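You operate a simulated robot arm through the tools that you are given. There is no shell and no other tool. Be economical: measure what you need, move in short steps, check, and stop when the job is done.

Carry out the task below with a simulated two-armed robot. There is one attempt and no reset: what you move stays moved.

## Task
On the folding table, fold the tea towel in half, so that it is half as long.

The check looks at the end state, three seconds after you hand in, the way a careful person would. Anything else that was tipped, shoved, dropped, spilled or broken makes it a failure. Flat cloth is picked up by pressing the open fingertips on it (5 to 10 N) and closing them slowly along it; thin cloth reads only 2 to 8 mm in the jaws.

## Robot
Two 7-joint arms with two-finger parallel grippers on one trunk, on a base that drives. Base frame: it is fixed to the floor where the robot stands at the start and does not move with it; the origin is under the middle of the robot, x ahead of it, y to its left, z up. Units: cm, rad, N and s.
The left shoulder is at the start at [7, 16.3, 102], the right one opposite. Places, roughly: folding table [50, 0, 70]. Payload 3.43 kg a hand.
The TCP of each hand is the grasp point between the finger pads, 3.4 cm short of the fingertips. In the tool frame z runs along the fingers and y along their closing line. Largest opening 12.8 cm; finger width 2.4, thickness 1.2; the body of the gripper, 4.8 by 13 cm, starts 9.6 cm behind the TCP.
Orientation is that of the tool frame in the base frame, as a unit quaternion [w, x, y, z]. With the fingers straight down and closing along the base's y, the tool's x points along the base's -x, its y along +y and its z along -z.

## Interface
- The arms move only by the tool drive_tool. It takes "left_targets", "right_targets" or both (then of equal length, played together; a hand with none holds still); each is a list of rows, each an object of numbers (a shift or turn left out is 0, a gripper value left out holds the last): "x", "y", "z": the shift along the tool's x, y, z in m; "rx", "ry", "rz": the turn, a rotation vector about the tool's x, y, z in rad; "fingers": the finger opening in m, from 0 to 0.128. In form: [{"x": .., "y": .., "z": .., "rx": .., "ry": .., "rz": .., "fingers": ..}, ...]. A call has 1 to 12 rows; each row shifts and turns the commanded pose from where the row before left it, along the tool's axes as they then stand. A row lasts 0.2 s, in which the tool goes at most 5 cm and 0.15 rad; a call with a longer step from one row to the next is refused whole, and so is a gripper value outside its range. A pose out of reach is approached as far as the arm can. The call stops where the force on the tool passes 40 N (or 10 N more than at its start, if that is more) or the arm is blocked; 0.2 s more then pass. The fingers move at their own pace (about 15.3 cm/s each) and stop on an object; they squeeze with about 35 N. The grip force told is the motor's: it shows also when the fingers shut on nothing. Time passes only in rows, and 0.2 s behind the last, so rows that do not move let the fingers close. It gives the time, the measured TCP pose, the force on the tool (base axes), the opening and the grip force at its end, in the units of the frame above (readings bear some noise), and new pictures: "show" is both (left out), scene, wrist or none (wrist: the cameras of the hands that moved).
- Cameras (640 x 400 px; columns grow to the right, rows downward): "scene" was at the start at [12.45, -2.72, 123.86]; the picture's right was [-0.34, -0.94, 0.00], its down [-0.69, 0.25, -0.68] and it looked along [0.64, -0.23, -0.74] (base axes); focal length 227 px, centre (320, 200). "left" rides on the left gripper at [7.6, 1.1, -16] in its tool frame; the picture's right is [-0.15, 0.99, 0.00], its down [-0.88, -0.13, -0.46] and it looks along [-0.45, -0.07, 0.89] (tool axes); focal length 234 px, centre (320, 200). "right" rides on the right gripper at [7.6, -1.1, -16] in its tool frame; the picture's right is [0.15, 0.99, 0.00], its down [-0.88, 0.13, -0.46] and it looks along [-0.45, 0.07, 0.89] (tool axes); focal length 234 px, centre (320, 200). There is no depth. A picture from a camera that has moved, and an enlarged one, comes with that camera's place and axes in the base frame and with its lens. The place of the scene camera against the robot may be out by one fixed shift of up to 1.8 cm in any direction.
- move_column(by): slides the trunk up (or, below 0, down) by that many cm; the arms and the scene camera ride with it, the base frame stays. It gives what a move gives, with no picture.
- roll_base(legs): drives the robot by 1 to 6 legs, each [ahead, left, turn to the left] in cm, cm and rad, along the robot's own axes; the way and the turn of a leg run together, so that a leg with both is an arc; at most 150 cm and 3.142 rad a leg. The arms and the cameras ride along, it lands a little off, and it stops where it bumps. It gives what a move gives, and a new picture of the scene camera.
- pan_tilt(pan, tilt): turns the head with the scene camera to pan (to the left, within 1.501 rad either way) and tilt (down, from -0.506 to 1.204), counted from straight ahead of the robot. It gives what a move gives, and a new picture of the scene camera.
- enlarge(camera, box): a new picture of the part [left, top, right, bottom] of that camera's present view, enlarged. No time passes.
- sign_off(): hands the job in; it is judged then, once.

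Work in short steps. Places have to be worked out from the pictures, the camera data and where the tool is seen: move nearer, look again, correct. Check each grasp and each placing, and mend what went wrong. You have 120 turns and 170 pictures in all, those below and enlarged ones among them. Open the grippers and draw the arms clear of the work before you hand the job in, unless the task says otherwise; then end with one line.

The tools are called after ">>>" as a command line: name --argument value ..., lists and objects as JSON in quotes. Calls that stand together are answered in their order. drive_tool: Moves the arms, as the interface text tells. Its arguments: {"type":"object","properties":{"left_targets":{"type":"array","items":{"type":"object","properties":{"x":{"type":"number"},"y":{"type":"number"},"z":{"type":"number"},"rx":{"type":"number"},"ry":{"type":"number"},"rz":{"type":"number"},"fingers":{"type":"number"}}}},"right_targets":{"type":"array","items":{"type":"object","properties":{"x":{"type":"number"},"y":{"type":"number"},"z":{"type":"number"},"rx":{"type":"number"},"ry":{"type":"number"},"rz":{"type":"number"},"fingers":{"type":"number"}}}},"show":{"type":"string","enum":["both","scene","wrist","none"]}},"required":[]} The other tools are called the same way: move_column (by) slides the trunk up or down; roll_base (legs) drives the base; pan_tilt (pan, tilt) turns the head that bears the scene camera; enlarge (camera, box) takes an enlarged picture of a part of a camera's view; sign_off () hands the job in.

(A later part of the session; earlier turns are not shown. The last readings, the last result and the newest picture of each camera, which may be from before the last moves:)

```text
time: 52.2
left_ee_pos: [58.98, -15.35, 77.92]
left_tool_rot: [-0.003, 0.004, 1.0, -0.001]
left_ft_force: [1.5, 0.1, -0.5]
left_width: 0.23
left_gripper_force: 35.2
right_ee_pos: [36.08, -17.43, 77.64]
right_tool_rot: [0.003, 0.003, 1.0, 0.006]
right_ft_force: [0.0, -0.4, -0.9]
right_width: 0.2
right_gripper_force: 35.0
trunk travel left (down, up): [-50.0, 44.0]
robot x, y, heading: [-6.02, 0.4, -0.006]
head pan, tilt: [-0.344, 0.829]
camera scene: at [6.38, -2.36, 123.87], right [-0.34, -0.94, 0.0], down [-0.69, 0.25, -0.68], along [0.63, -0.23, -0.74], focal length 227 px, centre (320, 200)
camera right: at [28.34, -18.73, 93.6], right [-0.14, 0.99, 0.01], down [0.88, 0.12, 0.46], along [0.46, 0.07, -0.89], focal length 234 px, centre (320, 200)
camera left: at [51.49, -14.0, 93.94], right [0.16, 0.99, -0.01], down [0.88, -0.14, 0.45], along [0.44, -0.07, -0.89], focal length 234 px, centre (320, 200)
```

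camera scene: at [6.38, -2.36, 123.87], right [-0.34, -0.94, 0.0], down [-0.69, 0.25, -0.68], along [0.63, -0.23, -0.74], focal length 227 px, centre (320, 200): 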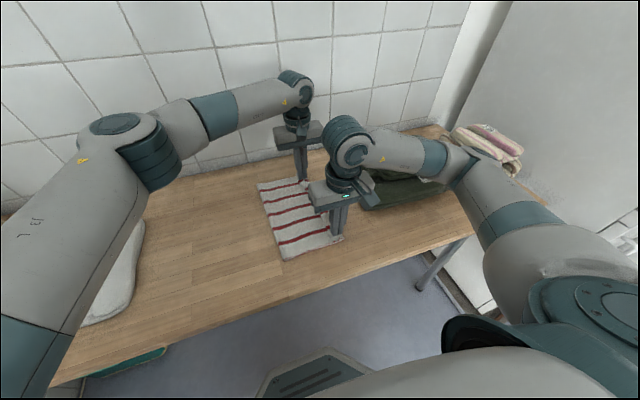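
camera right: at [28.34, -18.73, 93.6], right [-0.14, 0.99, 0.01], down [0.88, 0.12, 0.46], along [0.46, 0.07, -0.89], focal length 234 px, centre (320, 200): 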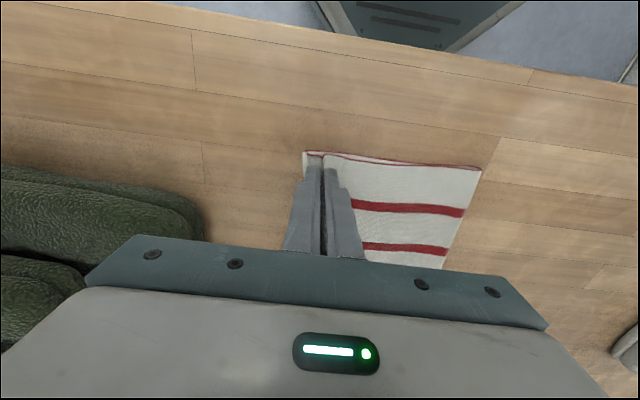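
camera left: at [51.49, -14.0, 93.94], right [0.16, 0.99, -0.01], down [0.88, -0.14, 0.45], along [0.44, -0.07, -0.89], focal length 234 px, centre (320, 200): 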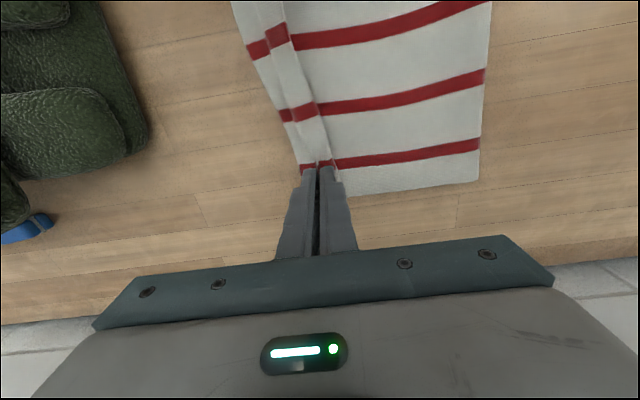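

Aligned. I lower the last 8 mm, open gently and lift.

>>> drive_tool --left_targets '[{"z": 0.005}, {"z": 0.004}, {}, {"fingers": 0.01}, {"fingers": 0.02}, {"fingers": 0.03}, {}, {"z": -0.01}, {"z": -0.03}, {"z": -0.04}, {"z": -0.04}, {}]' --right_targets '[{"z": 0.005}, {"z": 0.002}, {}, {"fingers": 0.01}, {"fingers": 0.02}, {"fingers": 0.03}, {}, {"z": -0.01}, {"z": -0.03}, {"z": -0.04}, {"z": -0.045}, {}]' --show "none"

>>> drive_tool --left_targets '[{"y": 0.04}, {"y": 0.045}, {"y": 0.045}, {}]' --right_targets '[{"z": -0.02}, {"y": -0.03}, {"y": -0.03}, {}]' --show "none"

>>> enlarge --camera "left" --box '[80, 0, 400, 200]'

>>> enlarge --camera "right" --box '[280, 80, 600, 280]'

>>> enlarge --camera "scene" --box '[220, 155, 380, 275]'

```text
time: 54.8
left_ee_pos: [58.85, -15.37, 88.92]
left_tool_rot: [-0.004, 0.005, 1.0, -0.001]
left_ft_force: [0.2, -0.7, -0.3]
left_width: 3.01
left_gripper_force: 0.0
right_ee_pos: [36.12, -17.59, 89.38]
right_tool_rot: [0.002, 0.002, 1.0, 0.006]
right_ft_force: [1.0, -0.2, 0.2]
right_width: 3.0
right_gripper_force: 0.1
trunk travel left (down, up): [-50.0, 44.0]
robot x, y, heading: [-6.17, 0.37, -0.004]
head pan, tilt: [-0.344, 0.829]
```

```text
time: 55.8
left_ee_pos: [59.18, -2.39, 88.77]
left_tool_rot: [-0.004, 0.005, 1.0, -0.003]
left_ft_force: [-0.4, 0.6, 0.5]
left_width: 3.02
left_gripper_force: 0.0
right_ee_pos: [35.93, -23.66, 91.43]
right_tool_rot: [0.002, 0.002, 1.0, 0.006]
right_ft_force: [-0.4, -0.5, 0.4]
right_width: 3.01
right_gripper_force: 0.0
trunk travel left (down, up): [-50.0, 44.0]
robot x, y, heading: [-5.65, 0.31, -0.004]
head pan, tilt: [-0.344, 0.829]
```

```text
2.00 times, centred on (240, 100) of left
camera zoom: at [51.6, -1.03, 104.82], right [0.16, 0.99, 0.0], down [0.88, -0.14, 0.45], along [0.44, -0.07, -0.89], focal length 468 px, centre (480, 400)
```

zoom: 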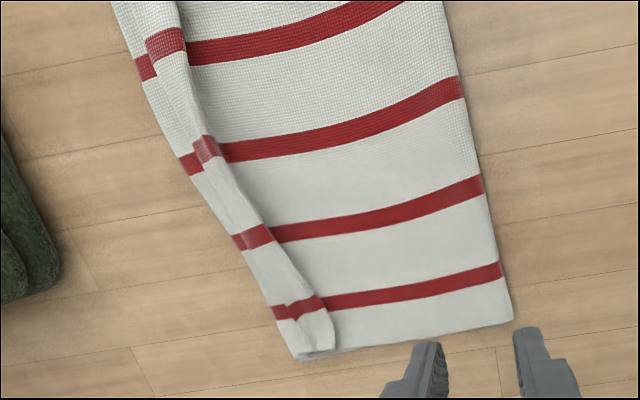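

```text
2.00 times, centred on (440, 180) of right
camera zoom: at [28.26, -24.92, 107.37], right [-0.14, 0.99, 0.01], down [0.88, 0.12, 0.46], along [0.46, 0.07, -0.89], focal length 468 px, centre (80, 240)
```

zoom: 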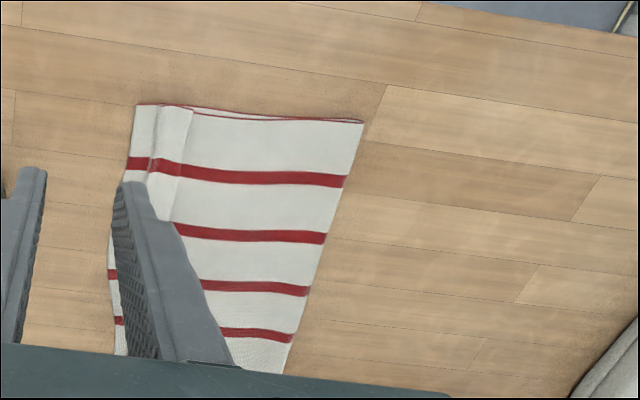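

```text
3.33 times, centred on (300, 215) of scene
camera zoom: at [6.42, -2.46, 123.86], right [-0.34, -0.94, 0.0], down [-0.69, 0.25, -0.67], along [0.63, -0.23, -0.74], focal length 755 px, centre (387, 150)
```

zoom: 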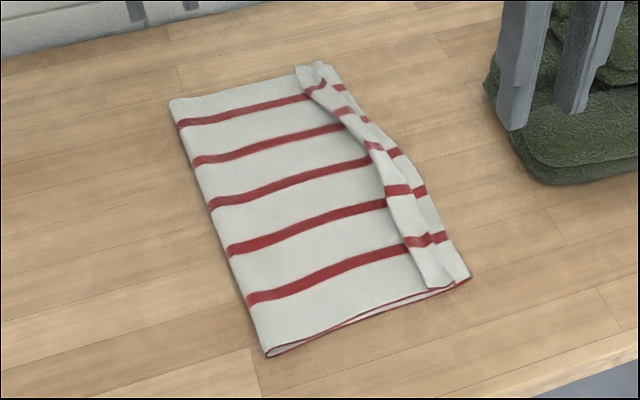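

A 3 cm lip turned back again, but this time its fold sits inside the lower edge, so unrolling it should bring the edges together. I repeat the sweep that worked: position first, closed, 5 mm above the top layer.

>>> drive_tool --left_targets '[{"y": -0.037, "fingers": 0.0}, {"y": -0.037}, {}, {"z": 0.04}, {"z": 0.04}, {"z": 0.036}, {}, {}]' --right_targets '[{"y": 0.036, "fingers": 0.0}, {"y": 0.036}, {"y": 0.037}, {"z": 0.048}, {"z": 0.048}, {"z": 0.046}, {}, {}]' --show "wrist"

```text
time: 57.6
left_ee_pos: [58.87, -9.74, 77.23]
left_tool_rot: [-0.003, 0.005, 1.0, -0.002]
left_ft_force: [-0.1, 0.8, -0.1]
left_width: 0.04
left_gripper_force: 32.7
right_ee_pos: [36.06, -12.36, 77.27]
right_tool_rot: [0.004, 0.003, 1.0, 0.005]
right_ft_force: [-0.4, -0.6, 0.3]
right_width: 0.0
right_gripper_force: 33.1
trunk travel left (down, up): [-50.0, 44.0]
robot x, y, heading: [-5.97, 0.26, -0.005]
head pan, tilt: [-0.344, 0.829]
camera right: at [28.36, -13.68, 93.3], right [-0.14, 0.99, 0.01], down [0.88, 0.12, 0.46], along [0.46, 0.07, -0.89], focal length 234 px, centre (320, 200)
camera left: at [51.44, -8.52, 93.21], right [0.16, 0.99, 0.0], down [0.88, -0.14, 0.45], along [0.44, -0.07, -0.89], focal length 234 px, centre (320, 200)
```

right: 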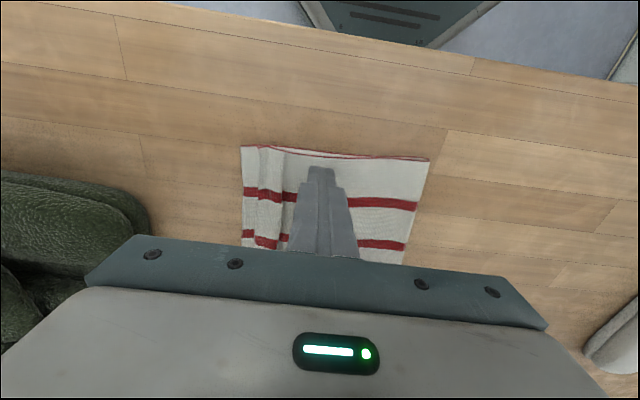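
left: 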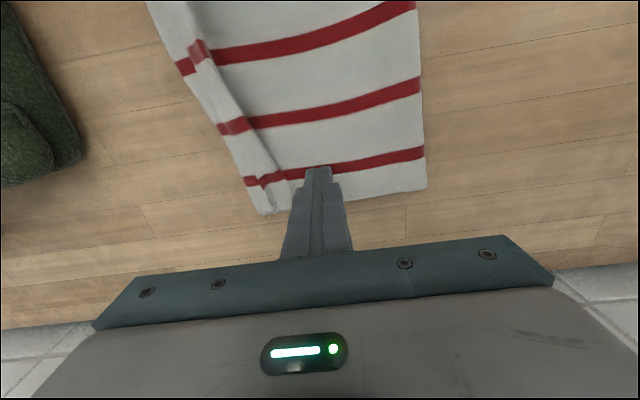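

Well placed. I lower 3 mm and sweep −y slowly on both sides.

>>> drive_tool --left_targets '[{"z": 0.003}, {"y": -0.01}, {"y": -0.01}, {"y": -0.01}, {"y": -0.01}, {"y": -0.01}, {"y": -0.01}, {"y": -0.01}, {"y": -0.01}, {}]' --right_targets '[{"z": 0.003}, {"y": -0.01}, {"y": -0.01}, {"y": -0.01}, {"y": -0.01}, {"y": -0.01}, {"y": -0.01}, {"y": -0.01}, {"y": -0.007}, {}]' --show "wrist"

```text
time: 59.8
left_ee_pos: [58.82, -17.77, 77.05]
left_tool_rot: [-0.004, 0.005, 1.0, -0.001]
left_ft_force: [0.3, 0.0, -0.3]
left_width: 0.02
left_gripper_force: 33.6
right_ee_pos: [36.13, -20.33, 77.11]
right_tool_rot: [0.003, 0.003, 1.0, 0.005]
right_ft_force: [0.1, -0.4, -0.2]
right_width: 0.04
right_gripper_force: 33.1
trunk travel left (down, up): [-50.0, 44.0]
robot x, y, heading: [-5.8, 0.59, -0.006]
head pan, tilt: [-0.344, 0.829]
camera right: at [28.36, -21.54, 92.96], right [-0.14, 0.99, 0.01], down [0.88, 0.12, 0.46], along [0.46, 0.07, -0.89], focal length 234 px, centre (320, 200)
camera left: at [51.34, -16.47, 93.15], right [0.16, 0.99, -0.01], down [0.88, -0.14, 0.45], along [0.44, -0.07, -0.89], focal length 234 px, centre (320, 200)
```

right: 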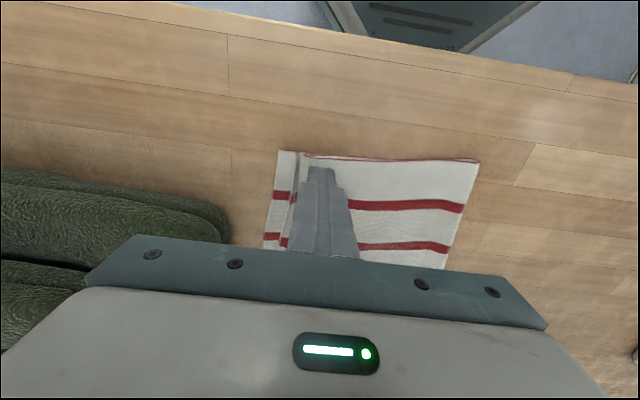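
left: 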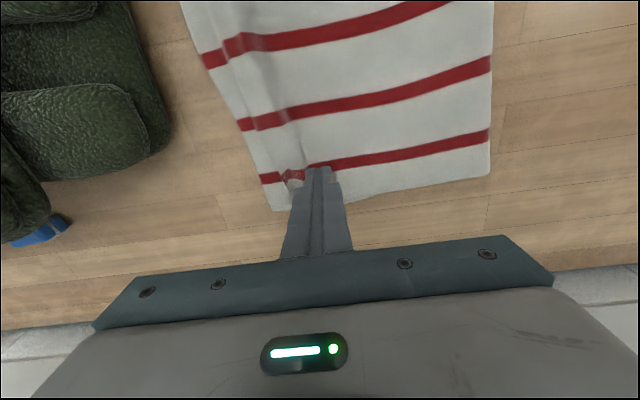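

The cloth slid bodily some centimetres this time instead of unrolling fully. I stop, lift, and look; it must not get nearer the green stack.

>>> drive_tool --left_targets '[{"z": -0.02}, {"z": -0.04}, {"z": -0.04}, {"z": -0.03}, {"y": 0.05}, {"y": 0.05}, {"y": 0.05}, {}]' --right_targets '[{"z": -0.02}, {"z": -0.04}, {"z": -0.04}, {"z": -0.04}, {"x": 0.02, "y": 0.04}, {"x": 0.03, "y": 0.03}, {"x": 0.03}, {}]' --show "none"

>>> enlarge --camera "left" --box '[40, 0, 360, 200]'

>>> enlarge --camera "right" --box '[160, 80, 480, 280]'

>>> enlarge --camera "scene" --box '[220, 155, 380, 275]'

```text
time: 61.6
left_ee_pos: [58.98, -2.75, 90.07]
left_tool_rot: [-0.004, 0.005, 1.0, -0.001]
left_ft_force: [0.6, -0.2, -1.0]
left_width: 0.02
left_gripper_force: 33.1
right_ee_pos: [27.96, -13.5, 90.97]
right_tool_rot: [0.004, 0.003, 1.0, 0.007]
right_ft_force: [-1.2, 0.1, 0.0]
right_width: 0.02
right_gripper_force: 32.7
trunk travel left (down, up): [-50.0, 44.0]
robot x, y, heading: [-5.77, 0.18, -0.0]
head pan, tilt: [-0.344, 0.829]
```

```text
2.00 times, centred on (200, 100) of left
camera zoom: at [51.51, -1.47, 106.05], right [0.16, 0.99, 0.0], down [0.88, -0.14, 0.45], along [0.44, -0.07, -0.89], focal length 468 px, centre (560, 400)
```

zoom: 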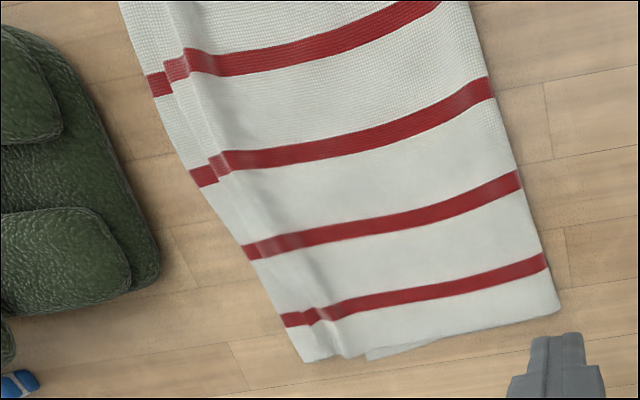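

```text
2.00 times, centred on (320, 180) of right
camera zoom: at [20.34, -14.75, 106.96], right [-0.14, 0.99, 0.01], down [0.88, 0.12, 0.46], along [0.46, 0.07, -0.89], focal length 468 px, centre (320, 240)
```

zoom: 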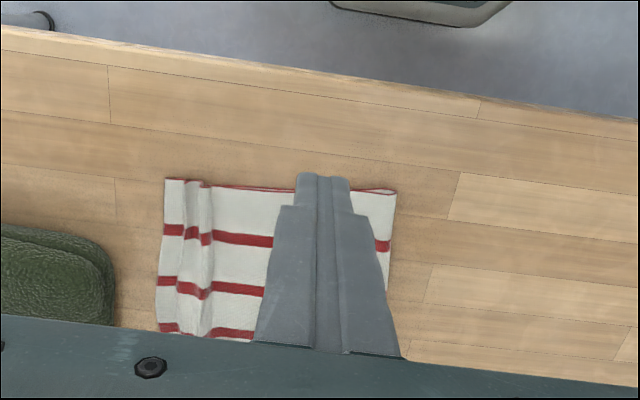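

```text
3.33 times, centred on (300, 215) of scene
camera zoom: at [6.4, -2.51, 123.86], right [-0.34, -0.94, 0.0], down [-0.69, 0.25, -0.67], along [0.63, -0.23, -0.74], focal length 755 px, centre (387, 150)
```

zoom: 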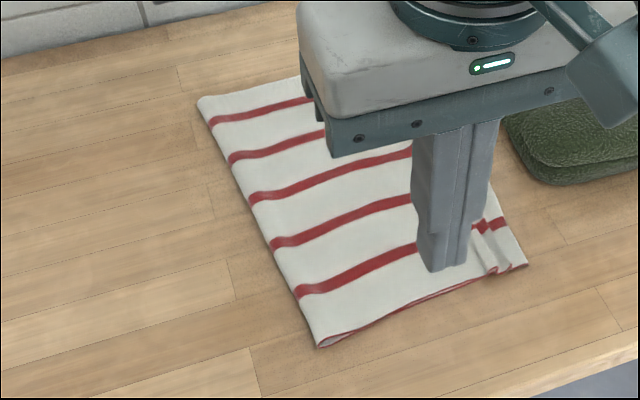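

The far half is unrolled with only a soft wave. I move the right hand aside to see the near corner clearly.

>>> drive_tool --right_targets '[{"y": 0.045}, {"y": 0.045}, {"x": -0.04}, {"x": -0.03}, {}]' --show "none"

>>> enlarge --camera "right" --box '[90, 80, 330, 230]'

>>> enlarge --camera "scene" --box '[280, 155, 380, 250]'

```text
time: 62.8
left_ee_pos: [58.94, -2.68, 90.0]
left_tool_rot: [-0.004, 0.003, 1.0, -0.002]
left_ft_force: [0.1, 0.3, -0.3]
left_width: 0.0
left_gripper_force: 33.2
right_ee_pos: [35.06, -4.53, 91.17]
right_tool_rot: [0.003, 0.003, 1.0, 0.005]
right_ft_force: [0.5, -1.2, -0.3]
right_width: 0.0
right_gripper_force: 32.5
trunk travel left (down, up): [-50.0, 44.0]
robot x, y, heading: [-5.88, 0.57, -0.004]
head pan, tilt: [-0.344, 0.829]
```

```text
2.67 times, centred on (210, 155) of right
camera zoom: at [27.34, -5.79, 107.07], right [-0.14, 0.99, 0.01], down [0.88, 0.12, 0.46], along [0.46, 0.07, -0.89], focal length 624 px, centre (613, 320)
```

zoom: 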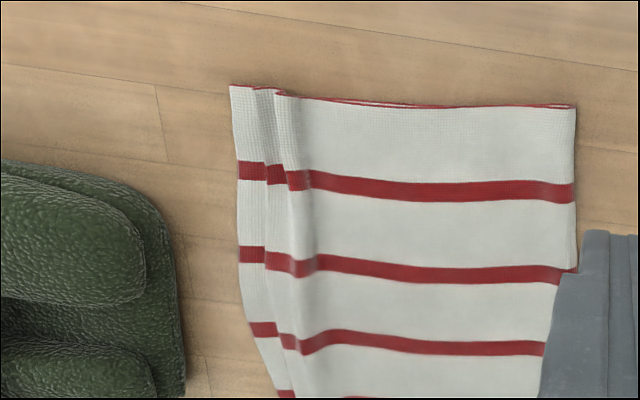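

```text
4.21 times, centred on (330, 202) of scene
camera zoom: at [6.38, -2.41, 123.86], right [-0.34, -0.94, 0.0], down [-0.69, 0.25, -0.68], along [0.63, -0.23, -0.74], focal length 954 px, centre (278, 190)
```

zoom: 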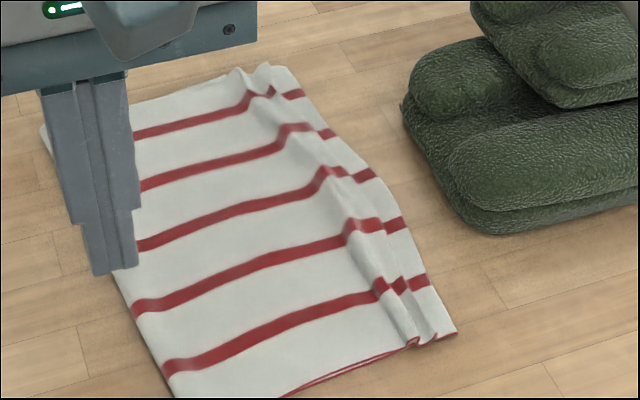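

I zoom in on the near corner to read the layers.

>>> enlarge --camera "scene" --box '[328, 215, 368, 240]'

>>> enlarge --camera "right" --box '[165, 100, 229, 140]'

```text
16.00 times, centred on (348, 228) of scene
camera zoom: at [6.38, -2.41, 123.86], right [-0.34, -0.94, 0.0], down [-0.69, 0.25, -0.68], along [0.63, -0.23, -0.74], focal length 3625 px, centre (-128, -240)
```

zoom: 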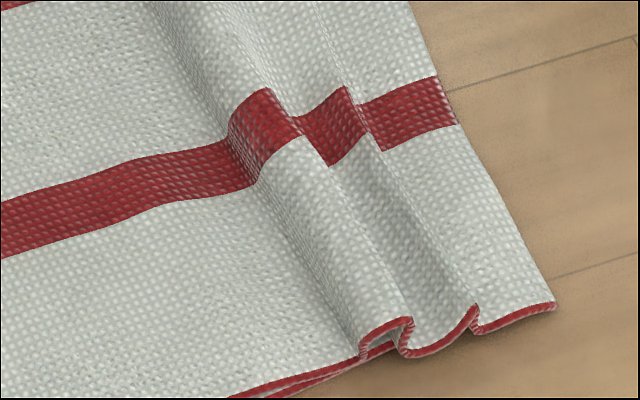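

```text
10.00 times, centred on (197, 120) of right
camera zoom: at [27.34, -5.79, 107.07], right [-0.14, 0.99, 0.01], down [0.88, 0.12, 0.46], along [0.46, 0.07, -0.89], focal length 2342 px, centre (1550, 1000)
```

zoom: 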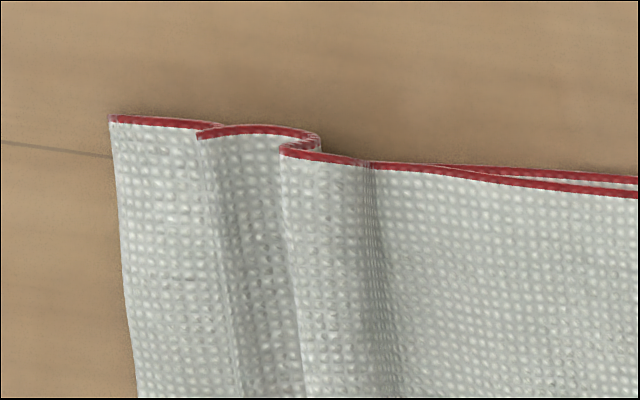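

Now it's clear: near the edge the top layer has a small Z-pleat and stops 1.7 cm short of the lower edge, while at the far corner it overhangs by about 3 cm. I'll pin the exposed lower strip with the right hand and drag the top layer +y with the left; first I position both.

>>> drive_tool --left_targets '[{"x": 0.01, "y": -0.035, "fingers": 0.05}, {"x": 0.01, "y": -0.035}, {"x": 0.005, "y": -0.035}, {}, {"z": 0.04}, {"z": 0.04}, {"z": 0.04}, {}, {}]' --right_targets '[{"x": -0.003, "y": -0.048}, {"x": -0.003, "y": -0.048}, {"x": -0.003, "y": -0.048}, {"y": -0.049}, {"z": 0.045}, {"z": 0.045}, {"z": 0.04}, {}, {}]' --show "wrist"

```text
time: 64.8
left_ee_pos: [56.49, -13.19, 77.99]
left_tool_rot: [-0.003, 0.005, 1.0, -0.002]
left_ft_force: [0.2, -0.6, -0.5]
left_width: 5.01
left_gripper_force: 0.1
right_ee_pos: [35.75, -23.72, 77.94]
right_tool_rot: [0.004, 0.002, 1.0, 0.005]
right_ft_force: [0.2, -0.1, 0.3]
right_width: 0.0
right_gripper_force: 33.1
trunk travel left (down, up): [-50.0, 44.0]
robot x, y, heading: [-6.25, 0.38, -0.003]
head pan, tilt: [-0.344, 0.829]
camera right: at [28.15, -24.99, 93.91], right [-0.14, 0.99, 0.01], down [0.88, 0.12, 0.46], along [0.46, 0.07, -0.89], focal length 234 px, centre (320, 200)
camera left: at [49.04, -11.86, 94.04], right [0.16, 0.99, 0.0], down [0.88, -0.14, 0.45], along [0.44, -0.07, -0.89], focal length 234 px, centre (320, 200)
```

right: 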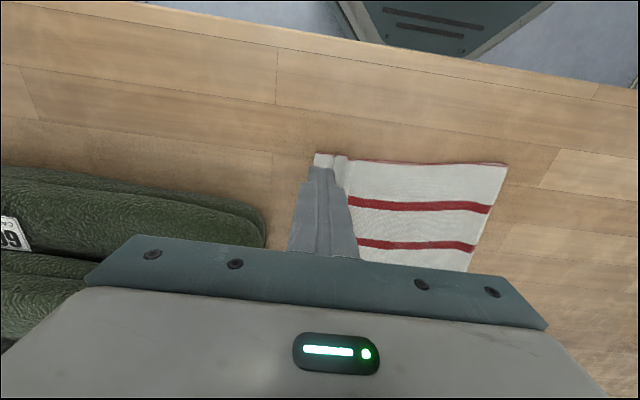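
left: 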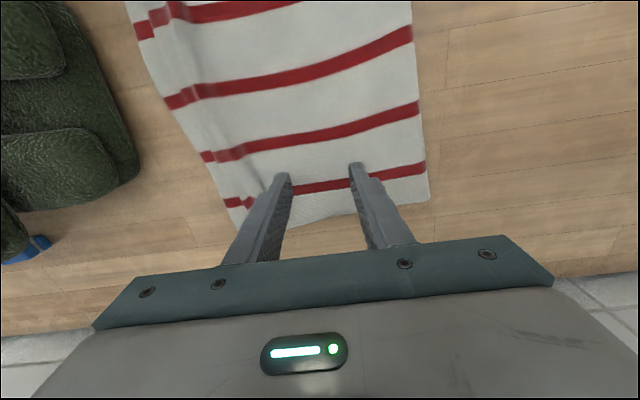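

I press the right hand to pin, touch lightly with the left, then drag the left +y by 3 cm.

>>> drive_tool --left_targets '[{}, {}, {"z": 0.01}, {"z": 0.006}, {}]' --right_targets '[{"z": 0.012}, {"z": 0.005}, {"z": 0.001}, {}, {}]' --show "none"

>>> drive_tool --left_targets '[{"y": 0.005}, {"y": 0.005}, {"y": 0.005}, {"y": 0.005}, {"y": 0.005}, {"y": 0.005}, {}]' --show "wrist"

```text
time: 66.0
left_ee_pos: [56.31, -13.3, 76.66]
left_tool_rot: [-0.003, 0.004, 1.0, -0.001]
left_ft_force: [0.1, 0.3, 0.9]
left_width: 4.98
left_gripper_force: 0.2
right_ee_pos: [35.88, -23.58, 76.38]
right_tool_rot: [0.006, 0.002, 1.0, 0.006]
right_ft_force: [0.5, -4.6, 24.6]
right_width: 0.0
right_gripper_force: 32.9
trunk travel left (down, up): [-50.0, 44.0]
robot x, y, heading: [-5.63, 0.14, -0.006]
head pan, tilt: [-0.344, 0.829]
```

```text
time: 67.6
left_ee_pos: [56.2, -10.11, 76.67]
left_tool_rot: [-0.003, 0.004, 1.0, -0.003]
left_ft_force: [-0.2, -0.7, 0.3]
left_width: 5.01
left_gripper_force: 0.1
right_ee_pos: [35.82, -23.52, 76.34]
right_tool_rot: [0.005, 0.001, 1.0, 0.006]
right_ft_force: [6.2, -7.4, 37.9]
right_width: 0.0
right_gripper_force: 32.3
trunk travel left (down, up): [-50.0, 44.0]
robot x, y, heading: [-5.69, 0.2, -0.007]
head pan, tilt: [-0.344, 0.829]
camera left: at [48.71, -8.85, 92.68], right [0.16, 0.99, -0.01], down [0.88, -0.14, 0.45], along [0.45, -0.07, -0.89], focal length 234 px, centre (320, 200)
```

left: 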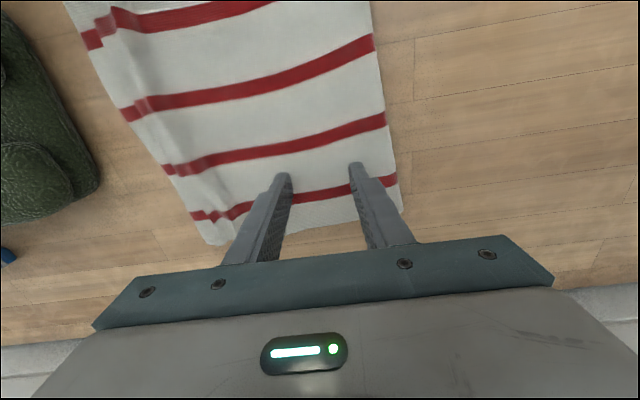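

The left hand slid without dragging anything because the press was too light. I ease the pin, go back, press the left harder and drag again.

>>> drive_tool --left_targets '[{"z": -0.006}, {"y": -0.03}, {"z": 0.006}, {"z": 0.0025}, {}, {"y": 0.005}, {"y": 0.005}, {"y": 0.005}, {"y": 0.005}, {"y": 0.005}, {"y": 0.005}, {}]' --right_targets '[{"z": -0.002}, {}, {}, {}, {}, {}, {}, {}, {}, {}, {}, {}]' --show "wrist"

```text
time: 70.2
left_ee_pos: [56.25, -10.28, 76.35]
left_tool_rot: [-0.003, 0.003, 1.0, -0.002]
left_ft_force: [-0.1, -3.4, 11.4]
left_width: 4.91
left_gripper_force: 0.1
right_ee_pos: [35.89, -23.55, 76.53]
right_tool_rot: [0.003, 0.002, 1.0, 0.005]
right_ft_force: [-0.4, 0.1, -0.3]
right_width: 0.02
right_gripper_force: 32.7
trunk travel left (down, up): [-50.0, 44.0]
robot x, y, heading: [-5.83, 0.23, -0.007]
head pan, tilt: [-0.344, 0.829]
camera right: at [28.13, -24.86, 92.38], right [-0.14, 0.99, 0.01], down [0.88, 0.12, 0.46], along [0.46, 0.07, -0.89], focal length 234 px, centre (320, 200)
camera left: at [48.83, -8.96, 92.4], right [0.16, 0.99, 0.0], down [0.88, -0.14, 0.45], along [0.45, -0.07, -0.89], focal length 234 px, centre (320, 200)
```

right: 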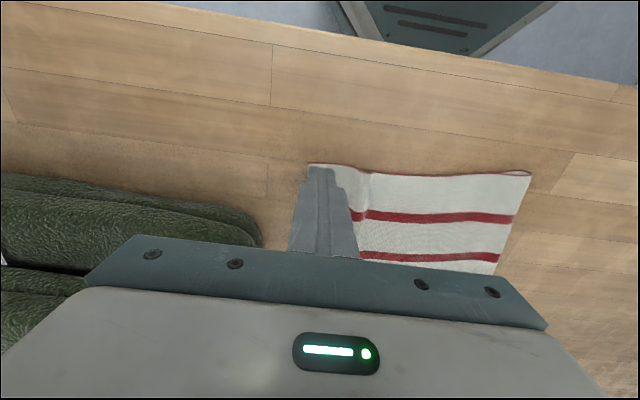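
left: 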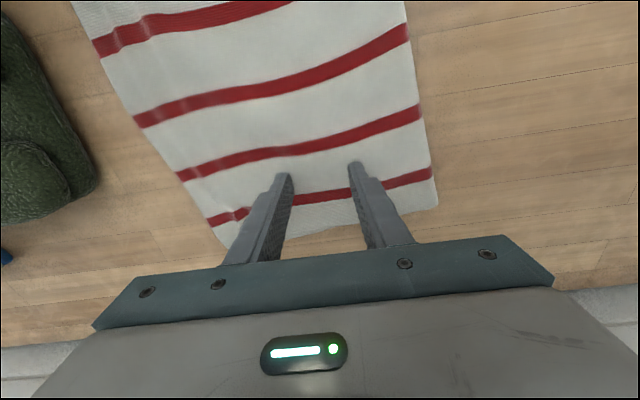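

That moved things: the far part shifted about 3 cm +y and the waves smoothed. I lift both and inspect.

>>> drive_tool --left_targets '[{"z": -0.02}, {"z": -0.04}, {"z": -0.04}, {"z": -0.04}, {"y": 0.05}, {"y": 0.05}, {}]' --right_targets '[{"z": -0.02}, {"z": -0.04}, {"z": -0.04}, {"z": -0.04}, {"y": 0.05}, {"y": 0.05}, {"y": 0.05}]' --show "none"

>>> enlarge --camera "left" --box '[40, 0, 360, 200]'

>>> enlarge --camera "right" --box '[130, 80, 370, 230]'

>>> enlarge --camera "scene" --box '[230, 155, 390, 275]'

```text
time: 71.8
left_ee_pos: [56.63, -0.48, 90.25]
left_tool_rot: [-0.004, 0.006, 1.0, -0.003]
left_ft_force: [0.1, 1.1, -1.0]
left_width: 5.02
left_gripper_force: 0.0
right_ee_pos: [36.19, -8.38, 90.51]
right_tool_rot: [0.004, 0.004, 1.0, 0.004]
right_ft_force: [-0.1, 0.0, -0.5]
right_width: 0.0
right_gripper_force: 32.8
trunk travel left (down, up): [-50.0, 44.0]
robot x, y, heading: [-6.06, 0.36, -0.008]
head pan, tilt: [-0.344, 0.829]
```

```text
2.00 times, centred on (200, 100) of left
camera zoom: at [49.17, 0.94, 106.28], right [0.16, 0.99, -0.01], down [0.88, -0.14, 0.45], along [0.44, -0.08, -0.89], focal length 468 px, centre (560, 400)
```

zoom: 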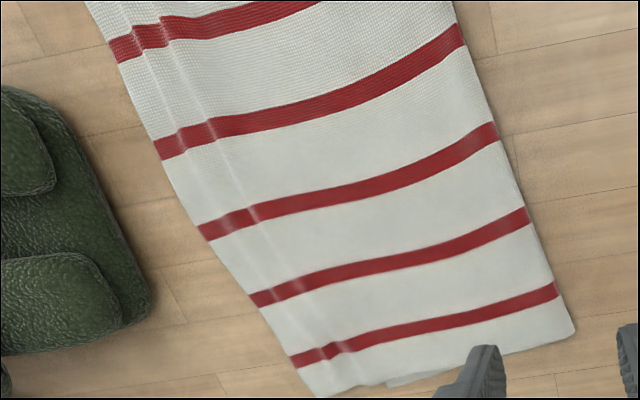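

```text
2.67 times, centred on (250, 155) of right
camera zoom: at [28.4, -9.67, 106.51], right [-0.14, 0.99, 0.01], down [0.88, 0.12, 0.46], along [0.46, 0.07, -0.89], focal length 624 px, centre (507, 320)
```

zoom: 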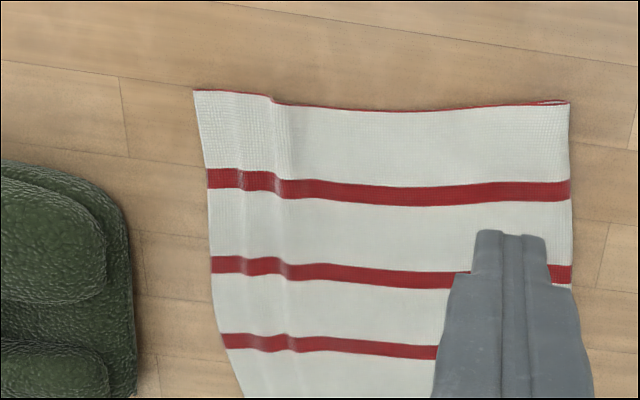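

```text
3.33 times, centred on (310, 215) of scene
camera zoom: at [6.45, -2.28, 123.86], right [-0.34, -0.94, 0.0], down [-0.69, 0.25, -0.67], along [0.63, -0.23, -0.74], focal length 755 px, centre (353, 150)
```

zoom: 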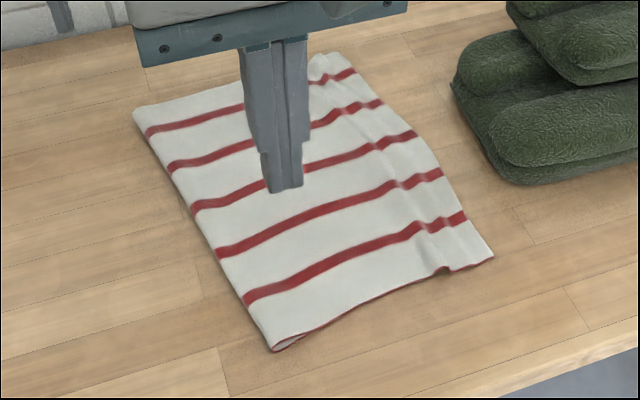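

Much better: the pleat is gone and the near corner is aligned. The far corner still overhangs about 4 cm and the towel is slightly turned. I shift the base 5 cm right for reach, then re-lay just the far corner with a smaller pinch.

>>> roll_base --legs '[[0, -5, 0]]'

>>> drive_tool --left_targets '[{"x": -0.007, "y": -0.048, "fingers": 0.02}, {"x": -0.007, "y": -0.048}, {"x": -0.007, "y": -0.045}, {"x": -0.006}, {"z": 0.04}, {"z": 0.04}, {"z": 0.03}, {}, {}]' --show "wrist"

```text
time: 72.7
left_ee_pos: [56.62, -5.44, 90.21]
left_tool_rot: [-0.003, 0.005, 1.0, -0.002]
left_ft_force: [0.4, -0.1, 0.3]
left_width: 5.0
left_gripper_force: 0.0
right_ee_pos: [35.96, -13.53, 90.48]
right_tool_rot: [0.004, 0.002, 1.0, 0.007]
right_ft_force: [0.3, 0.6, 0.8]
right_width: 0.0
right_gripper_force: 33.1
trunk travel left (down, up): [-50.0, 44.0]
robot x, y, heading: [-6.22, -4.37, -0.003]
head pan, tilt: [-0.344, 0.829]
camera scene: at [6.39, -7.42, 123.86], right [-0.34, -0.94, 0.0], down [-0.69, 0.25, -0.67], along [0.64, -0.23, -0.74], focal length 227 px, centre (320, 200)
```

scene: 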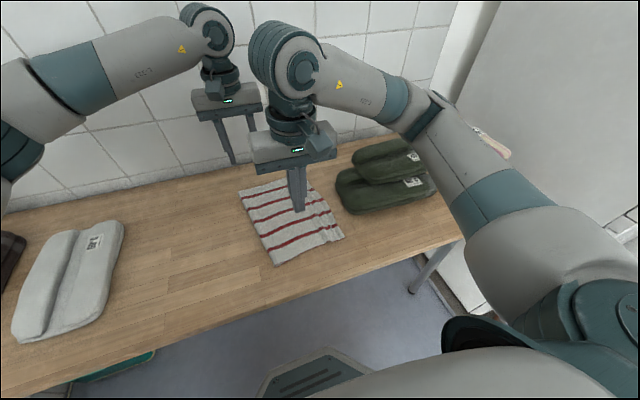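

```text
time: 74.7
left_ee_pos: [59.0, -19.66, 79.3]
left_tool_rot: [-0.003, 0.005, 1.0, -0.002]
left_ft_force: [0.6, 0.2, -0.6]
left_width: 2.0
left_gripper_force: 0.0
right_ee_pos: [36.04, -13.35, 90.57]
right_tool_rot: [0.004, 0.003, 1.0, 0.006]
right_ft_force: [-0.6, -0.1, -0.9]
right_width: 0.0
right_gripper_force: 33.3
trunk travel left (down, up): [-50.0, 44.0]
robot x, y, heading: [-6.24, -4.18, -0.002]
head pan, tilt: [-0.344, 0.829]
camera left: at [51.51, -18.38, 95.28], right [0.15, 0.99, 0.0], down [0.88, -0.14, 0.45], along [0.44, -0.07, -0.89], focal length 234 px, centre (320, 200)
```

left: 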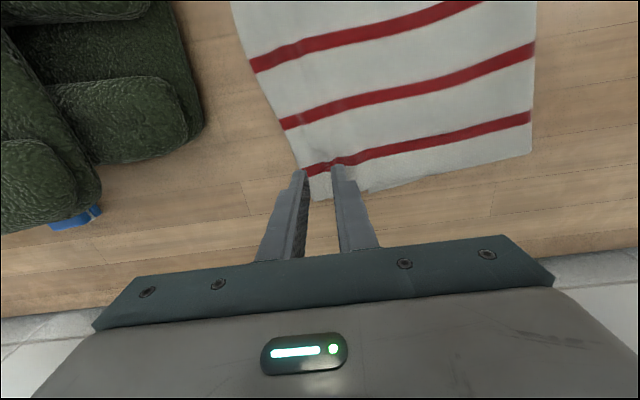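

The edge here is at y≈−21.4. I shift 5 mm further out, press, and pinch with the 2 cm opening.

>>> drive_tool --left_targets '[{"x": -0.004, "y": -0.005, "z": 0.01}, {"z": 0.012}, {"z": 0.006}, {"z": 0.0025}, {"fingers": 0.016}, {"fingers": 0.012}, {"fingers": 0.008}, {"fingers": 0.004}, {"fingers": 0.0}, {}, {}]' --show "wrist"

```text
time: 77.1
left_ee_pos: [59.41, -20.13, 76.35]
left_tool_rot: [-0.003, 0.006, 1.0, -0.001]
left_ft_force: [0.5, -0.7, 4.4]
left_width: 0.15
left_gripper_force: 34.9
right_ee_pos: [36.08, -13.33, 90.63]
right_tool_rot: [0.004, 0.002, 1.0, 0.005]
right_ft_force: [0.2, 0.2, 0.3]
right_width: 0.0
right_gripper_force: 33.1
trunk travel left (down, up): [-50.0, 44.0]
robot x, y, heading: [-5.78, -4.19, -0.001]
head pan, tilt: [-0.344, 0.829]
camera left: at [51.91, -18.83, 92.38], right [0.15, 0.99, 0.0], down [0.88, -0.14, 0.45], along [0.44, -0.07, -0.89], focal length 234 px, centre (320, 200)
```

left: 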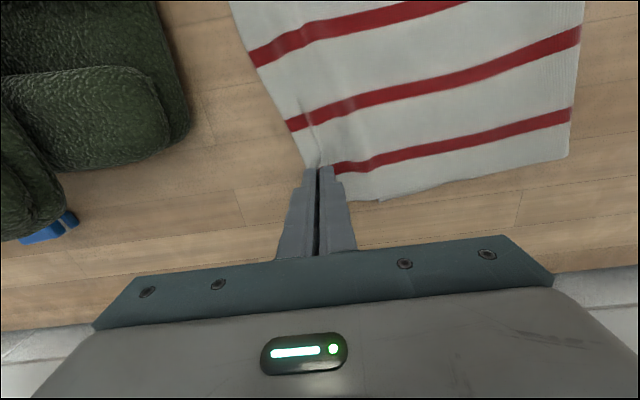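

A small clean edge grip (1.5 mm). I lift and move inward to expose the lower corner.

>>> drive_tool --left_targets '[{"z": -0.015}, {"z": -0.02}, {"y": 0.015, "z": -0.015}, {"y": 0.02, "z": -0.015}, {"y": 0.02, "z": -0.01}, {"y": 0.02, "z": -0.005}, {}]' --show "both"

```text
time: 78.7
left_ee_pos: [59.61, -12.55, 84.33]
left_tool_rot: [-0.004, 0.005, 1.0, -0.002]
left_ft_force: [0.2, -0.5, -0.5]
left_width: 0.17
left_gripper_force: 35.0
right_ee_pos: [35.99, -13.49, 90.58]
right_tool_rot: [0.004, 0.001, 1.0, 0.006]
right_ft_force: [-0.3, 0.2, 1.3]
right_width: 0.0
right_gripper_force: 32.7
trunk travel left (down, up): [-50.0, 44.0]
robot x, y, heading: [-5.91, -4.11, -0.004]
head pan, tilt: [-0.344, 0.829]
camera scene: at [6.38, -7.34, 123.86], right [-0.34, -0.94, 0.0], down [-0.69, 0.25, -0.67], along [0.64, -0.23, -0.74], focal length 227 px, centre (320, 200)
camera left: at [52.14, -11.17, 100.39], right [0.15, 0.99, 0.0], down [0.88, -0.14, 0.45], along [0.44, -0.07, -0.89], focal length 234 px, centre (320, 200)
```

scene: 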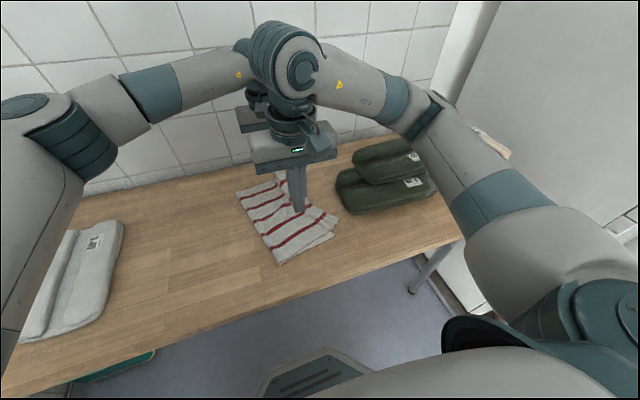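
left: 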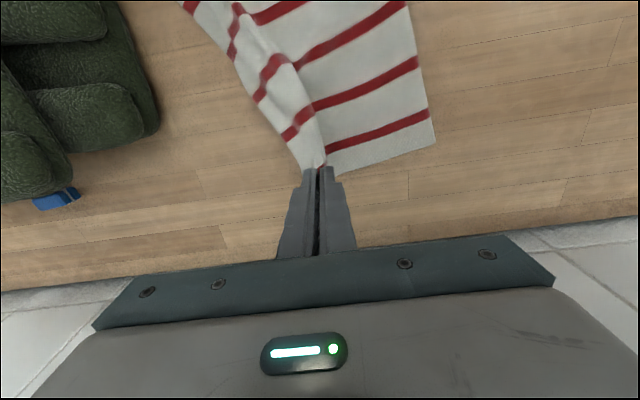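

I zoom to find the lower corner.

>>> enlarge --camera "left" --box '[180, 0, 460, 175]'

```text
2.29 times, centred on (320, 88) of left
camera zoom: at [52.14, -11.17, 100.39], right [0.15, 0.99, 0.0], down [0.88, -0.14, 0.45], along [0.44, -0.07, -0.89], focal length 535 px, centre (320, 457)
```

zoom: 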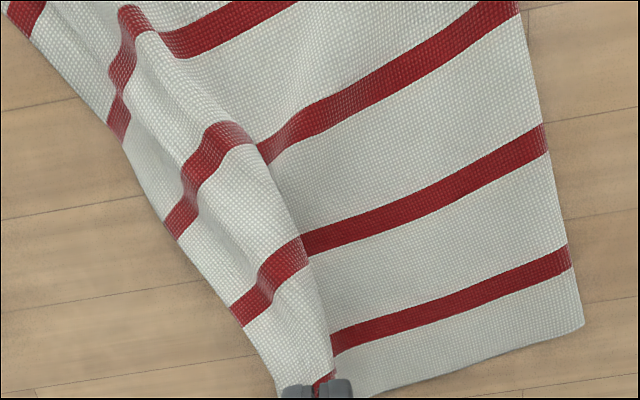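

The lower far corner is hidden at about y −15. I carry the edge further in and low so slack rolls into the fold, then come back to y≈−14.5, set it down and release.

>>> drive_tool --left_targets '[{"y": 0.02, "z": 0.005}, {"y": 0.02, "z": 0.01}, {"y": 0.01, "z": 0.01}, {}, {"y": -0.017, "z": 0.01}, {"y": -0.017, "z": 0.01}, {"y": -0.018, "z": 0.01}, {"y": -0.018, "z": 0.01}, {"z": 0.008}, {}]' --show "wrist"

```text
time: 80.9
left_ee_pos: [59.52, -14.5, 77.1]
left_tool_rot: [-0.003, 0.004, 1.0, -0.002]
left_ft_force: [-0.5, 0.0, 0.8]
left_width: 0.16
left_gripper_force: 35.0
right_ee_pos: [36.01, -13.45, 90.46]
right_tool_rot: [0.003, 0.002, 1.0, 0.005]
right_ft_force: [-0.1, -0.3, -0.1]
right_width: 0.0
right_gripper_force: 33.0
trunk travel left (down, up): [-50.0, 44.0]
robot x, y, heading: [-6.19, -4.7, 0.0]
head pan, tilt: [-0.344, 0.829]
camera left: at [52.08, -13.21, 93.1], right [0.16, 0.99, 0.0], down [0.88, -0.14, 0.45], along [0.44, -0.07, -0.89], focal length 234 px, centre (320, 200)
```

left: 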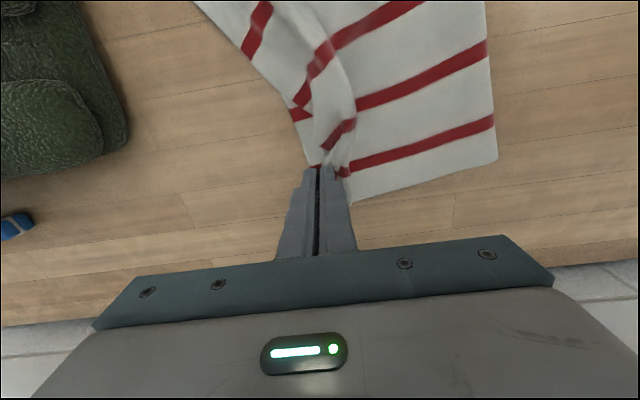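

The slack just bunched by the pinch. Still holding, I unfold this corner further, past the fold line, so the fold can re-form farther +y.

>>> drive_tool --left_targets '[{"y": 0.008, "z": -0.024}, {"y": 0.008, "z": -0.024}, {"y": 0.009, "z": -0.025}, {"y": 0.02, "z": -0.017}, {"y": 0.02, "z": -0.017}, {"y": 0.02, "z": -0.016}, {"y": 0.02, "z": -0.007}, {"y": 0.02, "z": -0.007}, {"y": 0.02, "z": -0.006}, {"y": 0.02, "z": 0.01}, {"y": 0.02, "z": 0.01}, {"y": 0.02, "z": 0.01}]'

```text
time: 83.5
left_ee_pos: [59.9, 6.15, 88.44]
left_tool_rot: [-0.003, 0.004, 1.0, -0.003]
left_ft_force: [-0.5, 0.1, -0.6]
left_width: 0.18
left_gripper_force: 34.8
right_ee_pos: [36.09, -13.32, 90.62]
right_tool_rot: [0.003, 0.002, 1.0, 0.006]
right_ft_force: [-1.3, -0.2, 0.4]
right_width: 0.0
right_gripper_force: 33.0
trunk travel left (down, up): [-50.0, 44.0]
robot x, y, heading: [-6.3, -4.82, -0.006]
head pan, tilt: [-0.344, 0.829]
camera scene: at [6.39, -7.2, 123.87], right [-0.34, -0.94, 0.0], down [-0.69, 0.25, -0.68], along [0.64, -0.23, -0.74], focal length 227 px, centre (320, 200)
camera left: at [52.41, 7.41, 104.37], right [0.16, 0.99, -0.01], down [0.88, -0.14, 0.45], along [0.44, -0.07, -0.89], focal length 234 px, centre (320, 200)
```

scene: 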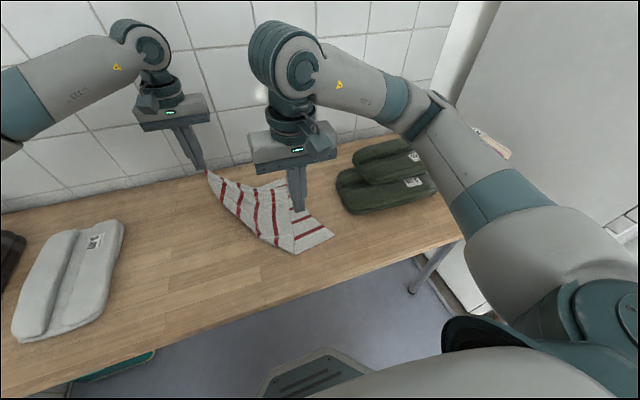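
left: 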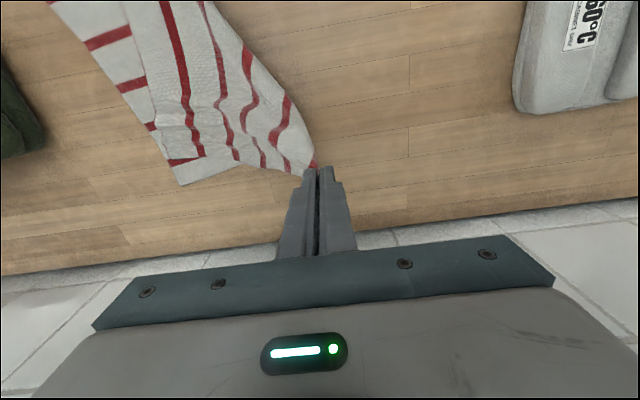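

The lower far corner is now visible at (62.3, −15.1). I check what the near side did.

>>> enlarge --camera "scene" --box '[190, 150, 350, 270]'

>>> enlarge --camera "right" --box '[160, 60, 560, 310]'

```text
3.33 times, centred on (270, 210) of scene
camera zoom: at [6.39, -7.2, 123.87], right [-0.34, -0.94, 0.0], down [-0.69, 0.25, -0.68], along [0.64, -0.23, -0.74], focal length 755 px, centre (487, 167)
```

zoom: 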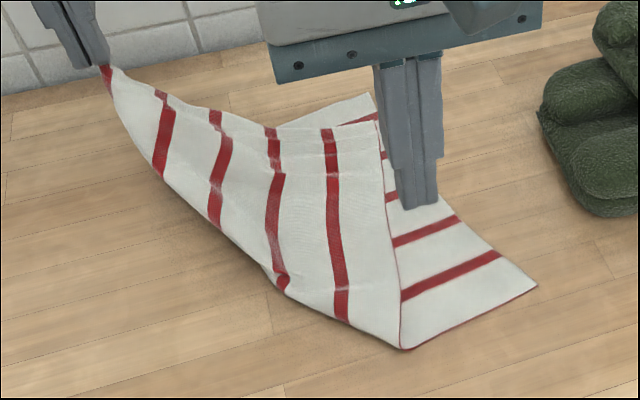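

```text
1.60 times, centred on (360, 185) of right
camera zoom: at [28.37, -14.6, 106.52], right [-0.14, 0.99, 0.01], down [0.88, 0.12, 0.46], along [0.46, 0.07, -0.89], focal length 375 px, centre (256, 224)
```

zoom: 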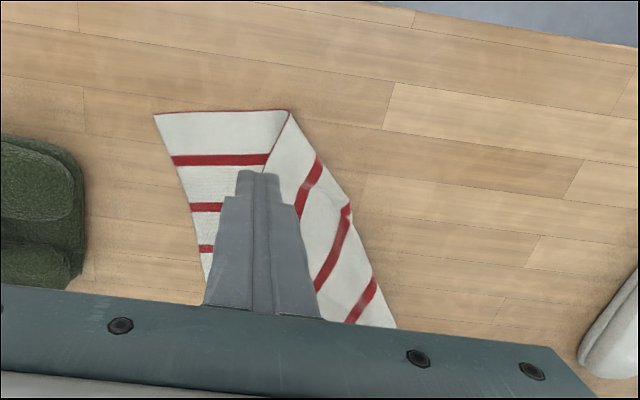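

The whole top layer peeled off as I pulled back, so the sensible thing is to unfold completely and fold afresh, placing it better. I lay the far corner out toward (53, 20).

>>> drive_tool --left_targets '[{"x": 0.01, "y": 0.025, "z": 0.012}, {"x": 0.01, "y": 0.025, "z": 0.014}, {"x": 0.01, "y": 0.025, "z": 0.016}, {"x": 0.01, "y": 0.025, "z": 0.018}, {"x": 0.01, "y": 0.025, "z": 0.018}, {"x": 0.01, "y": 0.02, "z": 0.018}, {}]' --right_targets '[{"x": 0.03, "y": 0.02, "z": -0.02}, {"x": 0.03}, {"x": 0.01}, {}, {}, {}, {}]'

```text
time: 85.1
left_ee_pos: [53.92, 20.52, 78.55]
left_tool_rot: [-0.003, 0.005, 1.0, -0.001]
left_ft_force: [0.3, -0.3, 0.2]
left_width: 0.15
left_gripper_force: 35.1
right_ee_pos: [29.1, -11.7, 92.7]
right_tool_rot: [0.003, 0.001, 1.0, 0.006]
right_ft_force: [-0.3, -0.2, -0.5]
right_width: 0.0
right_gripper_force: 32.6
trunk travel left (down, up): [-50.0, 44.0]
robot x, y, heading: [-6.0, -4.58, -0.003]
head pan, tilt: [-0.344, 0.829]
camera scene: at [6.38, -7.32, 123.86], right [-0.34, -0.94, 0.0], down [-0.69, 0.25, -0.68], along [0.64, -0.23, -0.74], focal length 227 px, centre (320, 200)
camera right: at [21.38, -12.88, 108.56], right [-0.14, 0.99, 0.01], down [0.88, 0.12, 0.46], along [0.46, 0.07, -0.89], focal length 234 px, centre (320, 200)
camera left: at [46.48, 21.84, 94.63], right [0.16, 0.99, 0.0], down [0.88, -0.14, 0.45], along [0.44, -0.07, -0.89], focal length 234 px, centre (320, 200)
```

scene: 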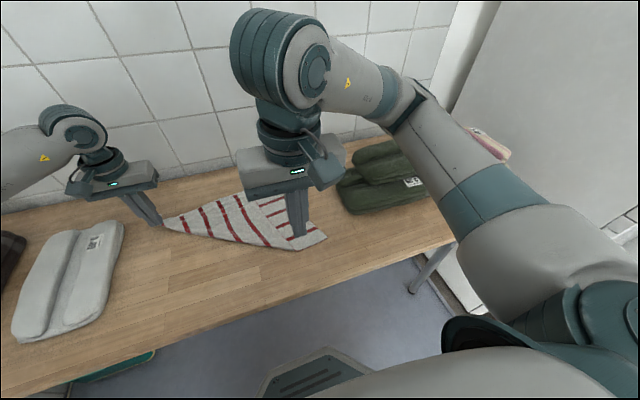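
right: 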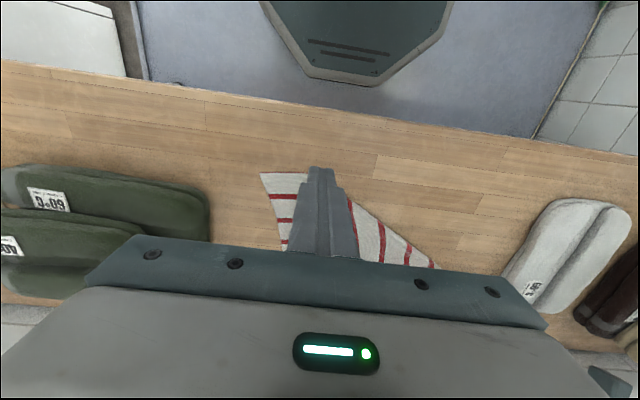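
left: 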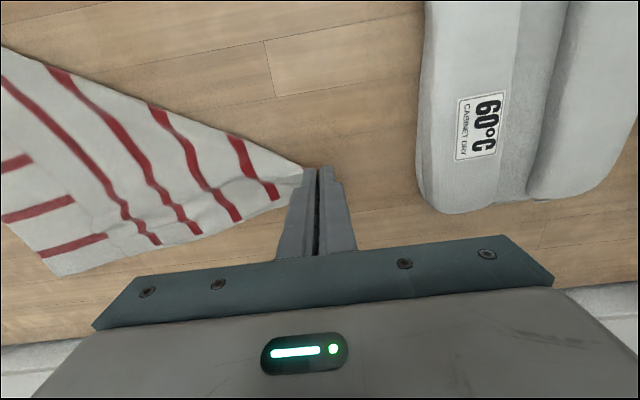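

A diagonal flap remains. I move the right hand out of the view and zoom.

>>> drive_tool --right_targets '[{"y": -0.045}, {"y": -0.045}, {"y": -0.045}, {"y": -0.045}, {"y": -0.03}, {}]' --show "none"

>>> enlarge --camera "scene" --box '[150, 160, 350, 285]'

```text
time: 86.5
left_ee_pos: [53.96, 20.51, 78.55]
left_tool_rot: [-0.003, 0.004, 1.0, -0.002]
left_ft_force: [0.5, 0.1, -0.4]
left_width: 0.14
left_gripper_force: 34.8
right_ee_pos: [28.95, -32.3, 92.11]
right_tool_rot: [0.004, 0.002, 1.0, 0.006]
right_ft_force: [0.0, 0.1, -0.1]
right_width: 0.0
right_gripper_force: 33.0
trunk travel left (down, up): [-50.0, 44.0]
robot x, y, heading: [-6.23, -4.63, 0.005]
head pan, tilt: [-0.344, 0.829]
```

```text
3.20 times, centred on (250, 222) of scene
camera zoom: at [6.41, -7.23, 123.86], right [-0.34, -0.94, 0.0], down [-0.69, 0.25, -0.68], along [0.63, -0.23, -0.74], focal length 725 px, centre (544, 128)
```

zoom: 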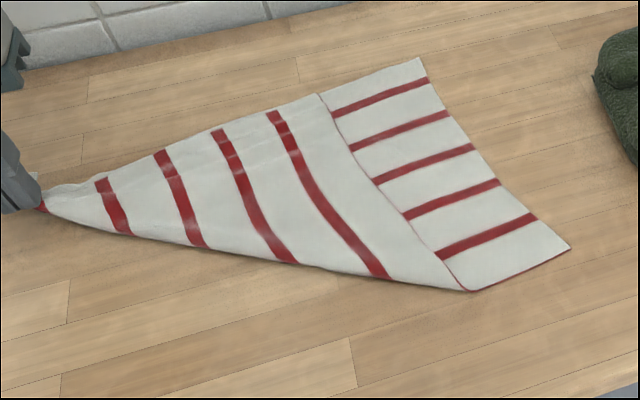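

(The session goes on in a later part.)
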